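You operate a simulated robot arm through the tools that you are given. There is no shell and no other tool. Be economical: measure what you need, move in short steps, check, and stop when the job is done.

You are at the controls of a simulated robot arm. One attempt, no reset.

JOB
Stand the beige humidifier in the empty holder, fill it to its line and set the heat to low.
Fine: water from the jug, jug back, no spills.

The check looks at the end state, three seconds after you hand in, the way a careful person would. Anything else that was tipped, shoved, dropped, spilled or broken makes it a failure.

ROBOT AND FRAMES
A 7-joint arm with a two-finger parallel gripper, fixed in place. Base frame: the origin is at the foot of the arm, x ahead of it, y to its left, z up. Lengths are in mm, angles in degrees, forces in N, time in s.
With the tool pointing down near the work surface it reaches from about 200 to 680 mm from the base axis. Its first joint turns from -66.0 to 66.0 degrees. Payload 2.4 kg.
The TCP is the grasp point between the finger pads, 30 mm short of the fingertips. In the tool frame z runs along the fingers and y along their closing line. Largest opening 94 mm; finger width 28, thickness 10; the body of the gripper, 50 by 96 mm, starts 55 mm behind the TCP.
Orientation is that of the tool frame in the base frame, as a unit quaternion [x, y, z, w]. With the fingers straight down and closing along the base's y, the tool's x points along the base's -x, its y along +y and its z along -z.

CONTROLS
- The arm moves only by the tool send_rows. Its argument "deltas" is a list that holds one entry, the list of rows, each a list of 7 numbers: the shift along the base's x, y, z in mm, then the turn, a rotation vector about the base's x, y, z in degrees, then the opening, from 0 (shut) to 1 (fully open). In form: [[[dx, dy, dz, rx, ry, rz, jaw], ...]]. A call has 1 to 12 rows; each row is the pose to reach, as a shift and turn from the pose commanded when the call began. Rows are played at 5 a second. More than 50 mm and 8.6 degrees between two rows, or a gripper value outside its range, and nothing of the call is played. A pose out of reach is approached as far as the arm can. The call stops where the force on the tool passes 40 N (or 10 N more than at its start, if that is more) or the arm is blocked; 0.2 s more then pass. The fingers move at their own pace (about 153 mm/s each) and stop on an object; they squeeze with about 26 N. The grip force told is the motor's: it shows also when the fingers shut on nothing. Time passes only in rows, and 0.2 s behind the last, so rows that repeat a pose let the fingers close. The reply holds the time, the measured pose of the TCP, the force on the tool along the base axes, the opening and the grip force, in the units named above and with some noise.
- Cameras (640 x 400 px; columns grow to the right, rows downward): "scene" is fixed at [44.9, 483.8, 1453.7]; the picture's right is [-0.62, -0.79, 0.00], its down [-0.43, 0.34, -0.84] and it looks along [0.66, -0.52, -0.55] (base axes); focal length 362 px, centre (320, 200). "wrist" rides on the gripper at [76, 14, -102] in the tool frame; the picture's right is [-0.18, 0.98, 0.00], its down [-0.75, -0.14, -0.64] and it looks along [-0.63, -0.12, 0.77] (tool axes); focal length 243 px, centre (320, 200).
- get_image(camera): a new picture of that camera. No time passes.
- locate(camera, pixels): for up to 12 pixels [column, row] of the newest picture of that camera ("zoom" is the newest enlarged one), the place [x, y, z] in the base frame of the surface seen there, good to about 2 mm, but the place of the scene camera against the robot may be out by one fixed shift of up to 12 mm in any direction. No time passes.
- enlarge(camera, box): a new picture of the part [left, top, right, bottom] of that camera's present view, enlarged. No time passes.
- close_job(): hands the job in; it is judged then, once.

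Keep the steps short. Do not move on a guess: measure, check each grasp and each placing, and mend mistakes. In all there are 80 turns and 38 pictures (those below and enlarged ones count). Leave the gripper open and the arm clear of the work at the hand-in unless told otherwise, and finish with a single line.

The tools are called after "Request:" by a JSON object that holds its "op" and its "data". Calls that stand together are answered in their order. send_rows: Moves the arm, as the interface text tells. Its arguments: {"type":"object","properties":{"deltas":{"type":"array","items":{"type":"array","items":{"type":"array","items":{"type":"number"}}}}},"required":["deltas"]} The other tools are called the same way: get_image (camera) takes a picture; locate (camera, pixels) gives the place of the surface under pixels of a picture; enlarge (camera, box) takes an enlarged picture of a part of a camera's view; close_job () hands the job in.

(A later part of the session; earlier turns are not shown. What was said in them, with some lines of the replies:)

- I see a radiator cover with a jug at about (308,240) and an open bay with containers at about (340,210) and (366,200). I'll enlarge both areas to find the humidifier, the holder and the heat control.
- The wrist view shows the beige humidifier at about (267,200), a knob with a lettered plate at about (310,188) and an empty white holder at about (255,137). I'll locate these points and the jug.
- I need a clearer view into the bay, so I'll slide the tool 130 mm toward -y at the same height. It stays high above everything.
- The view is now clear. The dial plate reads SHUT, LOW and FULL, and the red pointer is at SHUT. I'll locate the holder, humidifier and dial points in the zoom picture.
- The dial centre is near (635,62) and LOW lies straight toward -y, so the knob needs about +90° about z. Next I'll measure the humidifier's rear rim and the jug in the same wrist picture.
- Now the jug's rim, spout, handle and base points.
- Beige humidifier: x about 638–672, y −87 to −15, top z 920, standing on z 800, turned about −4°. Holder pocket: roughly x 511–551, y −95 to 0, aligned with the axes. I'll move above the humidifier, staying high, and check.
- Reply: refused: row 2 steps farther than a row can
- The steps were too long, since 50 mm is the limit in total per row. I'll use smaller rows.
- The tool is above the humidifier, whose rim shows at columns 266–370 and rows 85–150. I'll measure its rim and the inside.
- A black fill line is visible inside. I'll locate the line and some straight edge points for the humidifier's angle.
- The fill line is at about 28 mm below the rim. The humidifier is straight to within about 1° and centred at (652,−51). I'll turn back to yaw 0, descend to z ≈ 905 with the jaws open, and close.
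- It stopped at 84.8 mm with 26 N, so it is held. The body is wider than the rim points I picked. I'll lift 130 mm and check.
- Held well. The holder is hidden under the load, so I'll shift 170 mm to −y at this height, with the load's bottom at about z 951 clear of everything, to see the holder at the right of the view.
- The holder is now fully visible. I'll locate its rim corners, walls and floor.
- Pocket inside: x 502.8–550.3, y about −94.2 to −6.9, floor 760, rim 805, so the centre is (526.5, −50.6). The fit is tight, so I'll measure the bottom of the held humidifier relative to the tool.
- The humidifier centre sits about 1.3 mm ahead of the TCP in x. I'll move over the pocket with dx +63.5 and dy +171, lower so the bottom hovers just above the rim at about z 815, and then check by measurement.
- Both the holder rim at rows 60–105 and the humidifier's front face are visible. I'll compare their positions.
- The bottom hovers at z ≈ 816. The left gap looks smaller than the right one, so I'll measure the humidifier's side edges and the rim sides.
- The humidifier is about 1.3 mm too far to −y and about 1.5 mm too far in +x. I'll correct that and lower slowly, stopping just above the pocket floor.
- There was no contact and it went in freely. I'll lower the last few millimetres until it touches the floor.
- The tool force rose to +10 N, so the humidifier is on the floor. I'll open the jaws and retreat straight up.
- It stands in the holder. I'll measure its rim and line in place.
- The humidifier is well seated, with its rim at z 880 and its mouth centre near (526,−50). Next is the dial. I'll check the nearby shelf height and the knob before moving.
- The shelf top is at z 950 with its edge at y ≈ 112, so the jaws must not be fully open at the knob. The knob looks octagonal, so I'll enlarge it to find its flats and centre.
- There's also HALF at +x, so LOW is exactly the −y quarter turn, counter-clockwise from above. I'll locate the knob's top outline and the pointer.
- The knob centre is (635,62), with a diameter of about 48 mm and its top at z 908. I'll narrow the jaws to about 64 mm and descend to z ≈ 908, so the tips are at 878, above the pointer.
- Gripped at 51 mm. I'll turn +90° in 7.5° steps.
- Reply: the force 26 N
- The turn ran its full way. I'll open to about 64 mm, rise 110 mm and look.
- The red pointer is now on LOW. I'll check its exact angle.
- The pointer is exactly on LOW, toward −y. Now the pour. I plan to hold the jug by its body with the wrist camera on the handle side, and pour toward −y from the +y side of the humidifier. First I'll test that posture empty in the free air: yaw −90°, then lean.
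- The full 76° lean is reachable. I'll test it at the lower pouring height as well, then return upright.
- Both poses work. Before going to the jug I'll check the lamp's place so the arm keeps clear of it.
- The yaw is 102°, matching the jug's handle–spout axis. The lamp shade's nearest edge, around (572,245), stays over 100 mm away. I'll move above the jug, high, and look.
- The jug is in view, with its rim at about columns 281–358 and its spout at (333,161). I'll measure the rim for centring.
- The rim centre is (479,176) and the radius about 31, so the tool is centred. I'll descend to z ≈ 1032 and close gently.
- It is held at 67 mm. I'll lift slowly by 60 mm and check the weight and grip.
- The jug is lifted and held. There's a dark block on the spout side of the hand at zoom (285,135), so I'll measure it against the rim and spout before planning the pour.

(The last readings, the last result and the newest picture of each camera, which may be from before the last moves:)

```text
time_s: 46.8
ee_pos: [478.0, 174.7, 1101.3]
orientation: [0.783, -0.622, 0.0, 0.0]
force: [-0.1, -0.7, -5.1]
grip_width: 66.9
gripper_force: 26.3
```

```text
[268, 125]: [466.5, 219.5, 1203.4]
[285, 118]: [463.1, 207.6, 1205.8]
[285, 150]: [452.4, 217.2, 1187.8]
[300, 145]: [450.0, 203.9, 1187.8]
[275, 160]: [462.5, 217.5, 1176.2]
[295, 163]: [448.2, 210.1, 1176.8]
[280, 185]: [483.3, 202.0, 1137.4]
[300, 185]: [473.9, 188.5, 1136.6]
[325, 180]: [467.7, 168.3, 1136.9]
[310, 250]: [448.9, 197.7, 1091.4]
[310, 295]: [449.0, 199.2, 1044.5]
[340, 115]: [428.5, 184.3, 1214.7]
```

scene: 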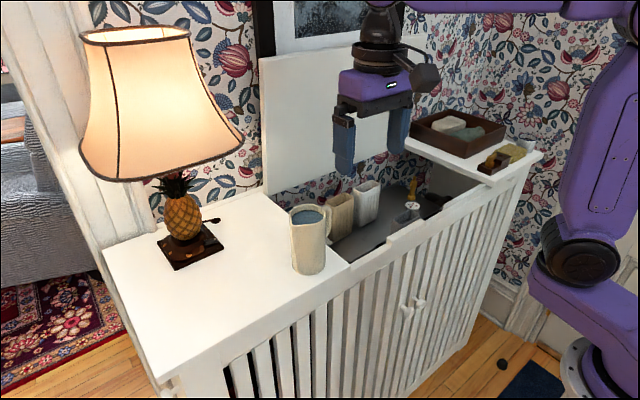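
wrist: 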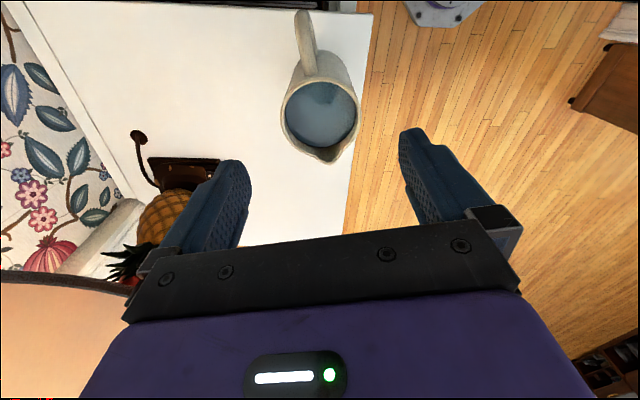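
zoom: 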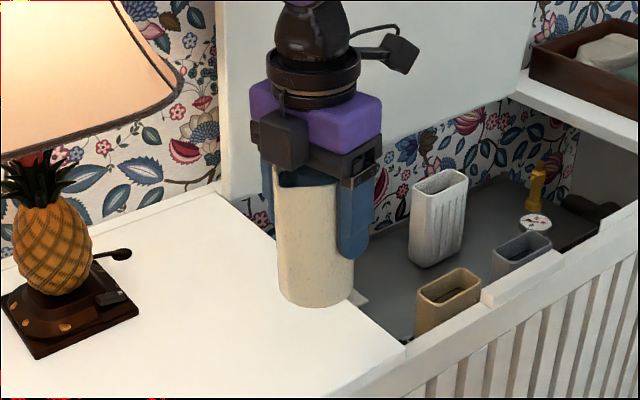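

The block sits behind and above the lip, so the stream passes clear of it. Now I'll carry the jug level and gently to above the pour place, turning the spout from +y to −y. This is the first half.

Request:
{"op": "send_rows", "data": {"deltas": [[[1, -4, 2, 0, 0, -4, 0.5], [4, -12, 5, 0, 0, -10, 0.5], [9, -25, 8, 0, 0, -18, 0.5], [14, -39, 10, 0, 0, -26, 0.5], [19, -53, 10, 0, 0, -34, 0.5], [24, -67, 10, 0, 0, -42, 0.5], [29, -81, 10, 0, 0, -50, 0.5], [34, -95, 10, 0, 0, -58, 0.5], [39, -109, 10, 0, 0, -66, 0.5], [44, -121, 10, 0, 0, -74, 0.5], [47, -129, 10, 0, 0, -80, 0.5], [48, -132, 10, 0, 0, -84, 0.5]]]}}

Request:
{"op": "send_rows", "data": {"deltas": [[[0, 0, 0, 0, 0, -6, 0.5], [0, 0, 0, 0, 0, -14, 0.5], [0, 0, 0, 0, 0, -22, 0.5], [0, 0, 0, 0, 0, -30, 0.5], [0, 0, 0, 0, 0, -38, 0.5], [0, 0, 0, 0, 0, -46, 0.5], [0, 0, 0, 0, 0, -54, 0.5], [0, 0, 0, 0, 0, -62, 0.5], [0, 0, 0, 0, 0, -70, 0.5], [0, 0, 0, 0, 0, -78, 0.5], [0, 0, 0, 0, 0, -86, 0.5], [0, 0, 0, 0, 0, -92, 0.5]]]}}

Request:
{"op": "send_rows", "data": {"deltas": [[[0, 0, 0, 0, 0, -6, 0.5], [0, 0, 0, 0, 0, -12, 0.5], [0, 0, 0, 0, 0, -16, 0.5], [0, 0, 0, 0, 0, -17, 0.5], [0, 0, 0, 0, 0, -17, 0.5]]]}}

Request:
{"op": "get_image", "data": {"camera": "wrist"}}

```text
time_s: 49.4
ee_pos: [526.9, 41.1, 1112.8]
orientation: [-0.164, 0.987, 0.0, -0.001]
force: [0.3, 0.4, -4.4]
grip_width: 66.8
gripper_force: 25.9
```

```text
time_s: 52.0
ee_pos: [526.4, 43.1, 1110.9]
orientation: [0.596, 0.803, 0.001, 0.0]
force: [-0.2, -0.4, -3.7]
grip_width: 66.8
gripper_force: 26.2
```

```text
time_s: 53.2
ee_pos: [526.3, 43.5, 1111.2]
orientation: [0.708, 0.707, 0.0, 0.0]
force: [-0.5, -0.5, -4.6]
grip_width: 67.1
gripper_force: 26.3
```

```text
11 pictures are left
```

wrist: 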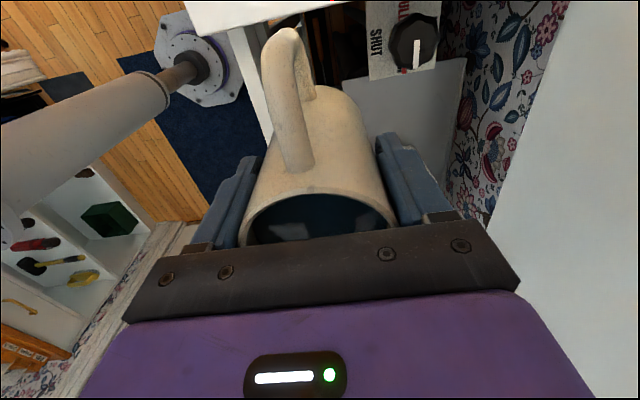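

The jug is level with the spout toward −y. I'll check the handle's direction to get the spout's exact bearing.

Request:
{"op": "locate", "data": {"camera": "wrist", "pixels": [[283, 45], [290, 100], [298, 160], [290, 200], [370, 210], [252, 225], [320, 215]]}}

Request:
{"op": "enlarge", "data": {"camera": "scene", "box": [300, 90, 460, 270]}}

```text
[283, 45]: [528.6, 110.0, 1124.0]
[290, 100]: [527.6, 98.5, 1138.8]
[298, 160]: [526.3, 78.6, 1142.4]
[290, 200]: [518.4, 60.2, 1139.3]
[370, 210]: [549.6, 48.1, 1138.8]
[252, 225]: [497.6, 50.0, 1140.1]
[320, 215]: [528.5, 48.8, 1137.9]
```

```text
2.22 times, centred on (380, 180) of scene
```

zoom: 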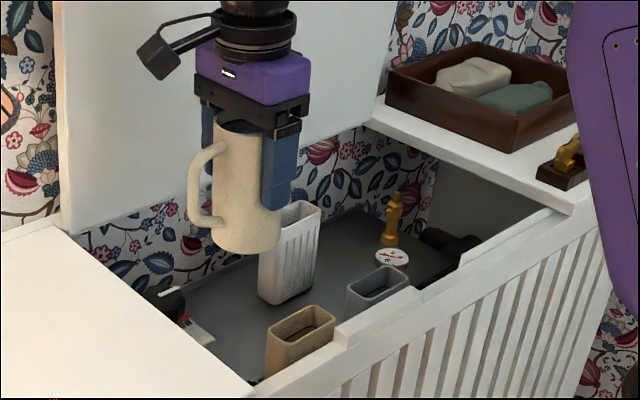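

The spout points to −y within about 2°. I'll lower and lean to 16°, just short of flow, with the lip about 100 mm above and inside the mouth's +y part.

Request:
{"op": "send_rows", "data": {"deltas": [[[0, -6, -25, 1, 0, 0, 0.5], [0, -13, -55, 3, 0, 0, 0.5], [0, -20, -85, 5, 0, 0, 0.5], [0, -25, -110, 7, 0, 0, 0.5], [0, -26, -128, 9, 0, 0, 0.5], [0, -26.5, -140, 12, 0, 0, 0.5], [0, -26.5, -148, 14, 0, 0, 0.5], [0, -26.5, -153, 16, 0, 0, 0.5], [0, -26.5, -153, 16, 0, 0, 0.5]]]}}

Request:
{"op": "enlarge", "data": {"camera": "scene", "box": [310, 130, 430, 270]}}

```text
time_s: 55.2
ee_pos: [527.3, 17.9, 958.6]
orientation: [0.701, 0.7, 0.098, -0.097]
force: [0.7, 0.8, -4.4]
grip_width: 66.7
gripper_force: 25.9
```

```text
2.86 times, centred on (370, 200) of scene
```

zoom: 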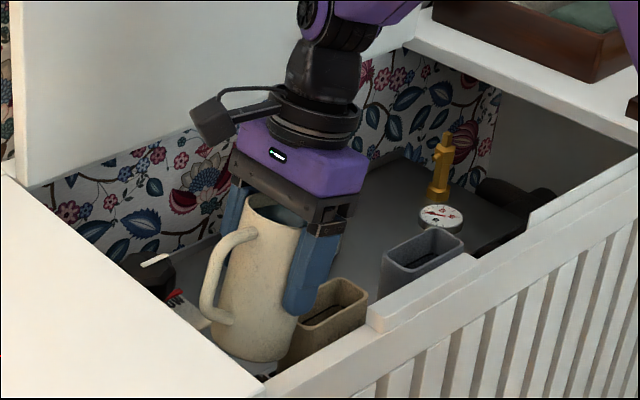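

I'll start the pour slowly, easing to 26° while the lip descends.

Request:
{"op": "send_rows", "data": {"deltas": [[[0, 0.4, -5, 2, 0, 0, 0.5], [0, 0.8, -11, 4, 0, 0, 0.5], [0, 1, -15, 6, 0, 0, 0.5], [0, 1.3, -18, 8, 0, 0, 0.5], [0, 1.7, -22, 9, 0, 0, 0.5], [0, 1.7, -24, 10, 0, 0, 0.5], [0, 1.7, -24, 10, 0, 0, 0.5], [0, 1.7, -24, 10, 0, 0, 0.5]]]}}

Request:
{"op": "enlarge", "data": {"camera": "scene", "box": [340, 170, 420, 250]}}

```text
time_s: 57.0
ee_pos: [525.7, 18.5, 935.8]
orientation: [0.689, 0.689, 0.159, -0.159]
force: [0.3, -0.3, -2.8]
grip_width: 67.0
gripper_force: 25.8
```

```text
5.00 times, centred on (380, 210) of scene
```

zoom: 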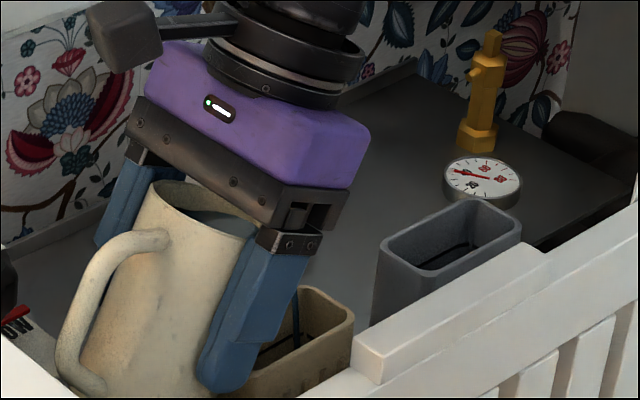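

A thin stream falls from the lip into the mouth at zoom (297,320). I'll continue slowly to 44° and keep watching.

Request:
{"op": "send_rows", "data": {"deltas": [[[0, -0.3, -4, 2, 0, 0, 0.5], [0, -0.6, -8, 4, 0, 0, 0.5], [0, -0.6, -10, 6, 0, 0, 0.5], [0, -0.5, -11, 8, 0, 0, 0.5], [0, -0.4, -12.5, 10, 0, 0, 0.5], [0, -1, -13, 12, 0, 0, 0.5], [0, -1.5, -13, 14, 0, 0, 0.5], [0, -2, -13.3, 16, 0, 0, 0.5], [0, -2.6, -13.5, 18, 0, 0, 0.5], [0, -2.6, -13.5, 18, 0, 0, 0.5], [0, -2.6, -13.5, 18, 0, 0, 0.5]]]}}

Request:
{"op": "enlarge", "data": {"camera": "scene", "box": [340, 170, 420, 250]}}

```text
time_s: 59.4
ee_pos: [526.8, 15.0, 920.6]
orientation: [0.656, 0.655, 0.264, -0.264]
force: [-0.4, 0.1, -3.5]
grip_width: 66.8
gripper_force: 26.0
```

```text
5.00 times, centred on (380, 210) of scene
```

zoom: 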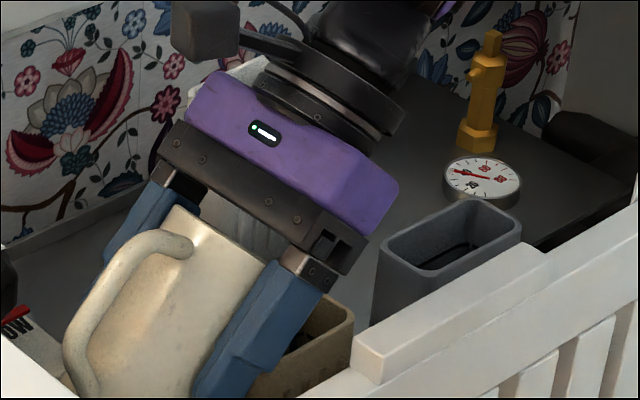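

The level isn't visible from here. I'll pour on to 53°, let it drain, then return to a small tilt and rise to look.

Request:
{"op": "send_rows", "data": {"deltas": [[[0, -0.5, 0.3, 1, 0, 0, 0.5], [0, -1, 0.6, 2, 0, 0, 0.5], [0, -1.6, 1, 3, 0, 0, 0.5], [0, -2.1, 1.3, 4, 0, 0, 0.5], [0, -2.7, 1.6, 5, 0, 0, 0.5], [0, -3.2, 2, 6, 0, 0, 0.5], [0, -3.8, 2.3, 7, 0, 0, 0.5], [0, -4.3, 2.6, 8, 0, 0, 0.5], [0, -4.8, 3, 9, 0, 0, 0.5], [0, -4.8, 3, 9, 0, 0, 0.5], [0, -4.8, 3, 9, 0, 0, 0.5]]]}}

Request:
{"op": "send_rows", "data": {"deltas": [[[0, 2, -1, -5, 0, 0, 0.5], [0, 4, 0, -11, 0, 0, 0.5], [0, 6, 5, -17, 0, 0, 0.5], [0, 7, 15, -24, 0, 0, 0.5], [0, 8, 35, -31, 0, 0, 0.5], [0, 15, 70, -36, 0, 0, 0.5], [0, 28, 105, -40, 0, 0, 0.5], [0, 40, 135, -44, 0, 0, 0.5], [0, 40, 140, -46, 0, 0, 0.5], [0, 40, 140, -46, 0, 0, 0.5]]]}}

Request:
{"op": "enlarge", "data": {"camera": "scene", "box": [350, 190, 420, 250]}}

```text
time_s: 61.8
ee_pos: [527.0, 10.1, 924.6]
orientation: [0.633, 0.633, 0.316, -0.316]
force: [-0.8, -1.6, -3.7]
grip_width: 66.8
gripper_force: 26.2
```

```text
time_s: 64.0
ee_pos: [526.6, 50.1, 1065.8]
orientation: [0.705, 0.706, 0.042, -0.043]
force: [-1.0, -0.1, -4.1]
grip_width: 67.0
gripper_force: 25.7
```

```text
6.67 times, centred on (385, 220) of scene
```

zoom: 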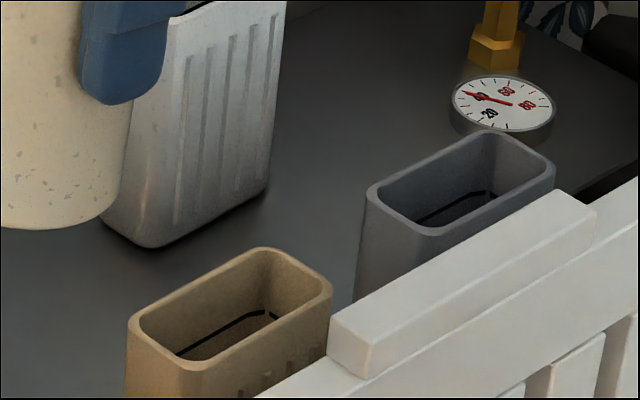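

No spill is visible. I'll locate the depths inside the humidifier under the line.

Request:
{"op": "locate", "data": {"camera": "zoom", "pixels": [[265, 312], [215, 335], [240, 335], [220, 345], [200, 355], [260, 325], [270, 335], [190, 352], [250, 250], [230, 350]]}}

```text
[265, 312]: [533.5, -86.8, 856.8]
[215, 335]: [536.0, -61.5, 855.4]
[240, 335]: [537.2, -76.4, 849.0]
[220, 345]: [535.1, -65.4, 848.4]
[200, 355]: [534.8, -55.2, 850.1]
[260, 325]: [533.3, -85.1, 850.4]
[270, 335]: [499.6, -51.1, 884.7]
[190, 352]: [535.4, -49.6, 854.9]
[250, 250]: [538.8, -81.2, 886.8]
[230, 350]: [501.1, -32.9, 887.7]
```

The scene view reaches only to about 9 mm below the line, so the water is still lower than that. By my volume estimate more is needed. I'll go back along the same path and pour on to 61° in 1° rows.

Request:
{"op": "send_rows", "data": {"deltas": [[[0, 0, -8, 1, 0, 0, 0.5], [0, -12, -38, 4, 0, 0, 0.5], [0, -25, -72, 8, 0, 0, 0.5], [0, -32, -102, 14, 0, 0, 0.5], [0, -33, -122, 21, 0, 0, 0.5], [0, -34, -134, 28, 0, 0, 0.5], [0, -36, -140, 35, 0, 0, 0.5], [0, -38, -141, 41, 0, 0, 0.5], [0, -40, -140, 46, 0, 0, 0.5], [0, -40, -140, 46, 0, 0, 0.5]]]}}

Request:
{"op": "send_rows", "data": {"deltas": [[[0, -0.5, 0.6, 1, 0, 0, 0.5], [0, -1, 1.3, 2, 0, 0, 0.5], [0, -1.5, 2, 3, 0, 0, 0.5], [0, -2, 2.6, 4, 0, 0, 0.5], [0, -2.4, 3.2, 5, 0, 0, 0.5], [0, -2.8, 4, 6, 0, 0, 0.5], [0, -3.3, 4.7, 7, 0, 0, 0.5], [0, -3.7, 5.4, 8, 0, 0, 0.5], [0, -3.7, 5.4, 8, 0, 0, 0.5], [0, -3.7, 5.4, 8, 0, 0, 0.5], [0, -3.7, 5.4, 8, 0, 0, 0.5]]]}}

Request:
{"op": "enlarge", "data": {"camera": "scene", "box": [350, 190, 420, 250]}}

```text
time_s: 66.2
ee_pos: [525.6, 11.0, 923.9]
orientation: [0.632, 0.633, 0.316, -0.316]
force: [-0.7, 0.2, -3.2]
grip_width: 66.8
gripper_force: 26.0
```

```text
time_s: 68.6
ee_pos: [525.8, 7.6, 930.2]
orientation: [0.61, 0.609, 0.359, -0.358]
force: [-0.3, -0.4, -3.7]
grip_width: 67.1
gripper_force: 25.5
```

```text
6.67 times, centred on (385, 220) of scene
```

zoom: 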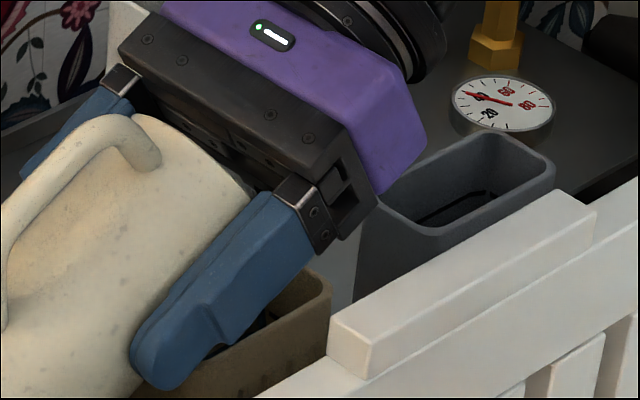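

A small part of the inside is visible near zoom (262,318), so I'll probe it.

Request:
{"op": "locate", "data": {"camera": "zoom", "pixels": [[265, 312], [262, 318], [258, 325], [268, 322], [274, 326], [255, 332], [245, 338], [272, 316]]}}

```text
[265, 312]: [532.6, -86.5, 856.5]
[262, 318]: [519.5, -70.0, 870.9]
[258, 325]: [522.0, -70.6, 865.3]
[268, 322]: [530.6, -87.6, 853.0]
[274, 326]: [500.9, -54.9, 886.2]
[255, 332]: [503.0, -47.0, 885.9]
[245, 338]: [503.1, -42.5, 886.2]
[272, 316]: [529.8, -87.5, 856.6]
```

The stream passes at about (527,−70) inside the mouth, but toward its far half. I'll move the lip 4 mm back, continue to 64° slowly, let it drain, then back off to look.

Request:
{"op": "send_rows", "data": {"deltas": [[[0, 2, 0, 0, 0, 0, 0.5], [0, 4, 0, 0, 0, 0, 0.5], [0, 4, 0, 0, 0, 0, 0.5], [0, 3.8, 0.8, 1, 0, 0, 0.5], [0, 3.8, 0.8, 1, 0, 0, 0.5], [0, 3.5, 1.6, 2, 0, 0, 0.5], [0, 3.5, 1.6, 2, 0, 0, 0.5], [0, 3.1, 2.4, 3, 0, 0, 0.5], [0, 3.1, 2.4, 3, 0, 0, 0.5], [0, 3.1, 2.4, 3, 0, 0, 0.5], [0, 3.1, 2.4, 3, 0, 0, 0.5], [0, 3.1, 2.4, 3, 0, 0, 0.5]]]}}

Request:
{"op": "send_rows", "data": {"deltas": [[[0, 0, 0, -6, 0, 0, 0.5], [0, 2, -3, -13, 0, 0, 0.5], [0, 4, 0, -20, 0, 0, 0.5], [0, 6, 5, -27, 0, 0, 0.5], [0, 7, 15, -34, 0, 0, 0.5], [0, 8, 35, -41, 0, 0, 0.5], [0, 15, 70, -46, 0, 0, 0.5], [0, 28, 105, -50, 0, 0, 0.5], [0, 40, 135, -54, 0, 0, 0.5], [0, 40, 140, -57, 0, 0, 0.5], [0, 40, 140, -57, 0, 0, 0.5]]]}}

Request:
{"op": "enlarge", "data": {"camera": "scene", "box": [350, 190, 420, 250]}}

```text
time_s: 71.2
ee_pos: [526.6, 10.6, 930.9]
orientation: [0.6, 0.6, 0.374, -0.374]
force: [0.1, 0.2, -2.3]
grip_width: 66.9
gripper_force: 25.9
```

```text
time_s: 73.6
ee_pos: [524.7, 50.7, 1069.6]
orientation: [0.705, 0.706, 0.042, -0.043]
force: [0.5, -1.2, -3.2]
grip_width: 66.7
gripper_force: 26.1
```

```text
6.67 times, centred on (385, 220) of scene
```

zoom: 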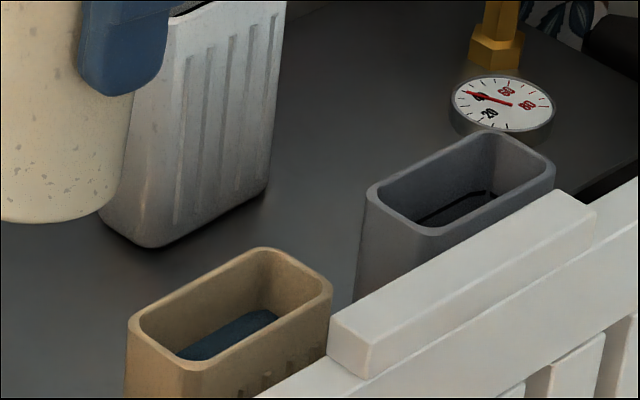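

Water is now visible and close to the line. I'll measure its surface against the earlier line position.

Request:
{"op": "locate", "data": {"camera": "zoom", "pixels": [[240, 330], [220, 340], [255, 325], [265, 312], [230, 325], [215, 335], [270, 318], [200, 350], [262, 309], [225, 320], [250, 305], [240, 322]]}}

Request:
{"op": "enlarge", "data": {"camera": "scene", "box": [362, 224, 390, 248]}}

```text
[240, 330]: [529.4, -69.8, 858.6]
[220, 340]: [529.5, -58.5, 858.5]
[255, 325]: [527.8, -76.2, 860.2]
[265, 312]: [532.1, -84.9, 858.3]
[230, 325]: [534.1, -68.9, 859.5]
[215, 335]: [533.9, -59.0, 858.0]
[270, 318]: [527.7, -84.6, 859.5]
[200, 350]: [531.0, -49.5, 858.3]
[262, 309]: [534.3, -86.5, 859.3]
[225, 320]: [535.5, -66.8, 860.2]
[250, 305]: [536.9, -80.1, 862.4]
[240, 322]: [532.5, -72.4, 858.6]
```

```text
16.00 times, centred on (376, 236) of scene
```

zoom: 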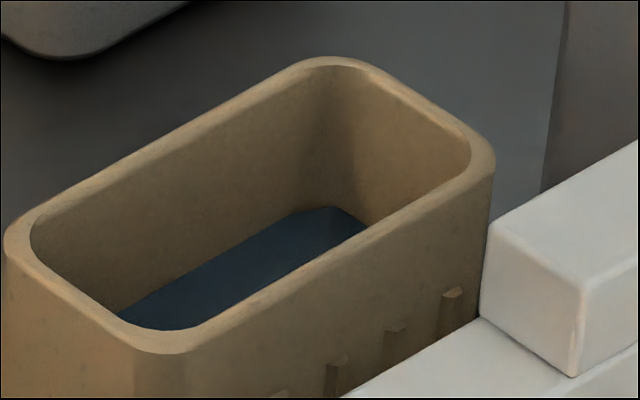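

The surface sits at the line, with scene z 858.7 against about 857 for the line, so it is just covered. I'm done pouring. I'll bring the jug upright and raise it, then turn and carry it back.

Request:
{"op": "send_rows", "data": {"deltas": [[[0, 0, 10, -3, 0, 0, 0.5], [0, 0, 22, -6, 0, 0, 0.5], [0, 0, 30, -7, 0, 0, 0.5], [0, 0, 30, -7, 0, 0, 0.5]]]}}

Request:
{"op": "send_rows", "data": {"deltas": [[[0, 0, 0, 0, 0, 6, 0.5], [0, 0, 0, 0, 0, 14, 0.5], [0, 0, 0, 0, 0, 22, 0.5], [0, 0, 0, 0, 0, 30, 0.5], [0, 0, 0, 0, 0, 38, 0.5], [0, 0, 0, 0, 0, 46, 0.5], [0, 0, 0, 0, 0, 54, 0.5], [0, 0, 0, 0, 0, 62, 0.5], [0, 0, 0, 0, 0, 70, 0.5], [0, 0, 0, 0, 0, 78, 0.5], [0, 0, 0, 0, 0, 86, 0.5], [0, 0, 0, 0, 0, 94, 0.5]]]}}

Request:
{"op": "send_rows", "data": {"deltas": [[[-2, 6, 0, 0, 0, 8, 0.5], [-6, 16, 0, 0, 0, 16, 0.5], [-10, 28, 0, 0, 0, 24, 0.5], [-15, 40, 0, 0, 0, 32, 0.5], [-20, 52, 0, 0, 0, 40, 0.5], [-25, 64, 0, 0, 0, 48, 0.5], [-30, 77, 0, 0, 0, 56.5, 0.5], [-35, 90, 0, 0, 0, 65, 0.5], [-40, 103, 0, 0, 0, 73.5, 0.5], [-44, 114, 0, 0, 0, 82, 0.5], [-47, 122, 0, 0, 0, 90.5, 0.5], [-48, 124.8, 0, 0, 0, 99, 0.5]]]}}

```text
time_s: 74.6
ee_pos: [524.8, 51.0, 1103.0]
orientation: [0.708, 0.707, 0.0, 0.0]
force: [-0.6, 0.4, -2.1]
grip_width: 66.9
gripper_force: 25.7
```

```text
time_s: 77.2
ee_pos: [525.7, 51.3, 1101.3]
orientation: [-0.036, 0.999, 0.0, 0.0]
force: [-0.2, -0.1, -2.6]
grip_width: 67.2
gripper_force: 26.4
```

```text
time_s: 79.8
ee_pos: [478.4, 175.1, 1102.2]
orientation: [0.783, -0.622, 0.0, 0.0]
force: [0.1, -0.2, -2.4]
grip_width: 67.0
gripper_force: 26.1
```

The jug is back above its place, at the same pose as after the lift. I'll lower it 68 mm and then ease to contact.

Request:
{"op": "send_rows", "data": {"deltas": [[[0, 0, -20, 0, 0, 0, 0.5], [0, 0, -40, 0, 0, 0, 0.5], [0, 0, -55, 0, 0, 0, 0.5], [0, 0, -63, 0, 0, 0, 0.5], [0, 0, -67, 0, 0, 0, 0.5], [0, 0, -68, 0, 0, 0, 0.5], [0, 0, -69, 0, 0, 0, 0.5], [0, 0, -69, 0, 0, 0, 0.5]]]}}

Request:
{"op": "send_rows", "data": {"deltas": [[[0, 0, -0.7, 0, 0, 0, 0.5], [0, 0, -1.4, 0, 0, 0, 0.5], [0, 0, -1.4, 0, 0, 0, 0.5]]]}}

```text
time_s: 81.6
ee_pos: [477.1, 174.7, 1033.1]
orientation: [0.783, -0.622, 0.0, 0.0]
force: [0.0, -0.1, 0.0]
grip_width: 66.9
gripper_force: 25.8
```

```text
time_s: 82.4
ee_pos: [477.3, 174.2, 1032.5]
orientation: [0.782, -0.623, 0.001, -0.001]
force: [-4.1, -5.5, 16.5]
grip_width: 66.9
gripper_force: 25.8
```

It has touched down, with the tool force at +16 N. I'll open fully, rise straight up and look.

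Request:
{"op": "send_rows", "data": {"deltas": [[[0, 0, 0.8, 0, 0, 0, 0.55], [0, 0, 1, 0, 0, 0, 0.75], [0, 0, 1, 0, 0, 0, 1], [0, 0, 1, 0, 0, 0, 1], [0, 0, 25, 0, 0, 0, 1], [0, 0, 65, 0, 0, 0, 1], [0, 0, 105, 0, 0, 0, 1], [0, 0, 140, 0, 0, 0, 1], [0, 0, 140, 0, 0, 0, 1]]]}}

Request:
{"op": "send_rows", "data": {"deltas": [[[-15, -35, 5, 0, 0, -8, 1], [-30, -70, 10, 0, 0, -16, 1], [-45, -105, 15, 0, 0, -24, 1], [-60, -140, 20, 0, 0, -32, 1], [-75, -175, 25, 0, 0, -40, 1], [-90, -200, 30, 0, 0, -48, 1], [-95, -215, 40, 0, 0, -56, 1], [-95, -215, 60, 0, 0, -64, 1], [-95, -215, 60, 0, 0, -72, 1], [-95, -215, 60, 0, 0, -80, 1], [-95, -215, 60, 0, 0, -88, 1], [-95, -215, 60, 0, 0, -96, 1]]]}}

Request:
{"op": "get_image", "data": {"camera": "wrist"}}

Request:
{"op": "enlarge", "data": {"camera": "scene", "box": [270, 140, 460, 290]}}

```text
time_s: 84.4
ee_pos: [477.7, 176.3, 1171.4]
orientation: [0.782, -0.623, 0.0, 0.0]
force: [0.5, 0.3, -0.2]
grip_width: 93.9
gripper_force: 0.0
```

```text
time_s: 87.0
ee_pos: [382.6, -41.1, 1231.2]
orientation: [-0.06, 0.998, 0.0, 0.0]
force: [0.0, 0.3, 0.3]
grip_width: 94.0
gripper_force: 0.1
```

```text
2 pictures are left
```

wrist: 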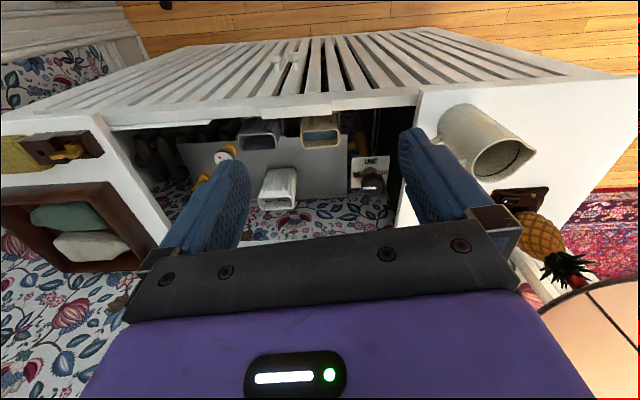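

```text
2.67 times, centred on (365, 215) of scene
```

zoom: 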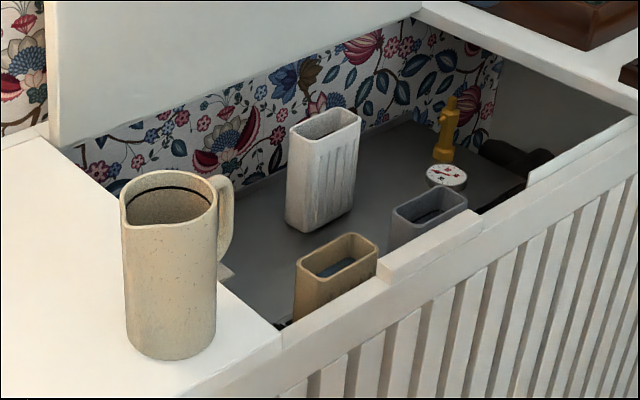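

All is in order: jug back on the shelf, humidifier in the holder, no spill visible. As a last check I'll look at the dial and the water level from above.

Request:
{"op": "enlarge", "data": {"camera": "wrist", "box": [295, 105, 395, 205]}}

```text
4.00 times, centred on (345, 155) of wrist
```

zoom: 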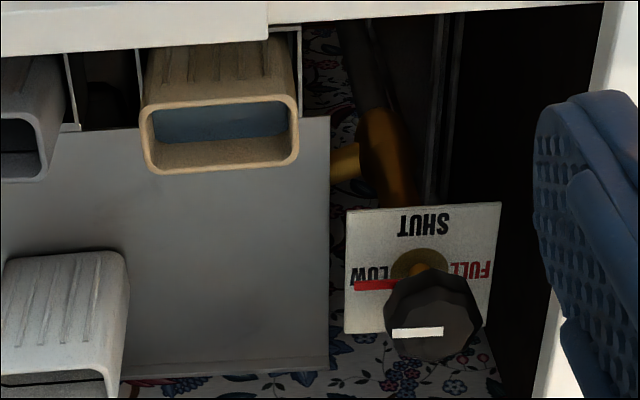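

Request:
{"op": "locate", "data": {"camera": "zoom", "pixels": [[200, 125], [240, 120], [270, 120], [220, 130], [220, 145], [220, 168], [180, 130], [170, 105]]}}

```text
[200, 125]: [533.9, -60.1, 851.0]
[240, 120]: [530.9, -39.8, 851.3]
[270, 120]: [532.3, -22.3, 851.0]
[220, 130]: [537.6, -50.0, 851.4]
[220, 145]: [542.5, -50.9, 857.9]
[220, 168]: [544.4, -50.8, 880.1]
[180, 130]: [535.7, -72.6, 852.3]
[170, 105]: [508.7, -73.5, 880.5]
```

The water surface is at z ≈ 851.4 and the line is at about 852, so it is filled to the line. The dial is on LOW, the jug is back, and the gripper is open and clear, so I'm handing in.

Request:
{"op": "close_job", "data": {}}

```text
The job is handed in.
```

The beige humidifier is standing in the holder and filled to its line from the jug, the heat is set to LOW, and the jug is back in its place with no spill visible.
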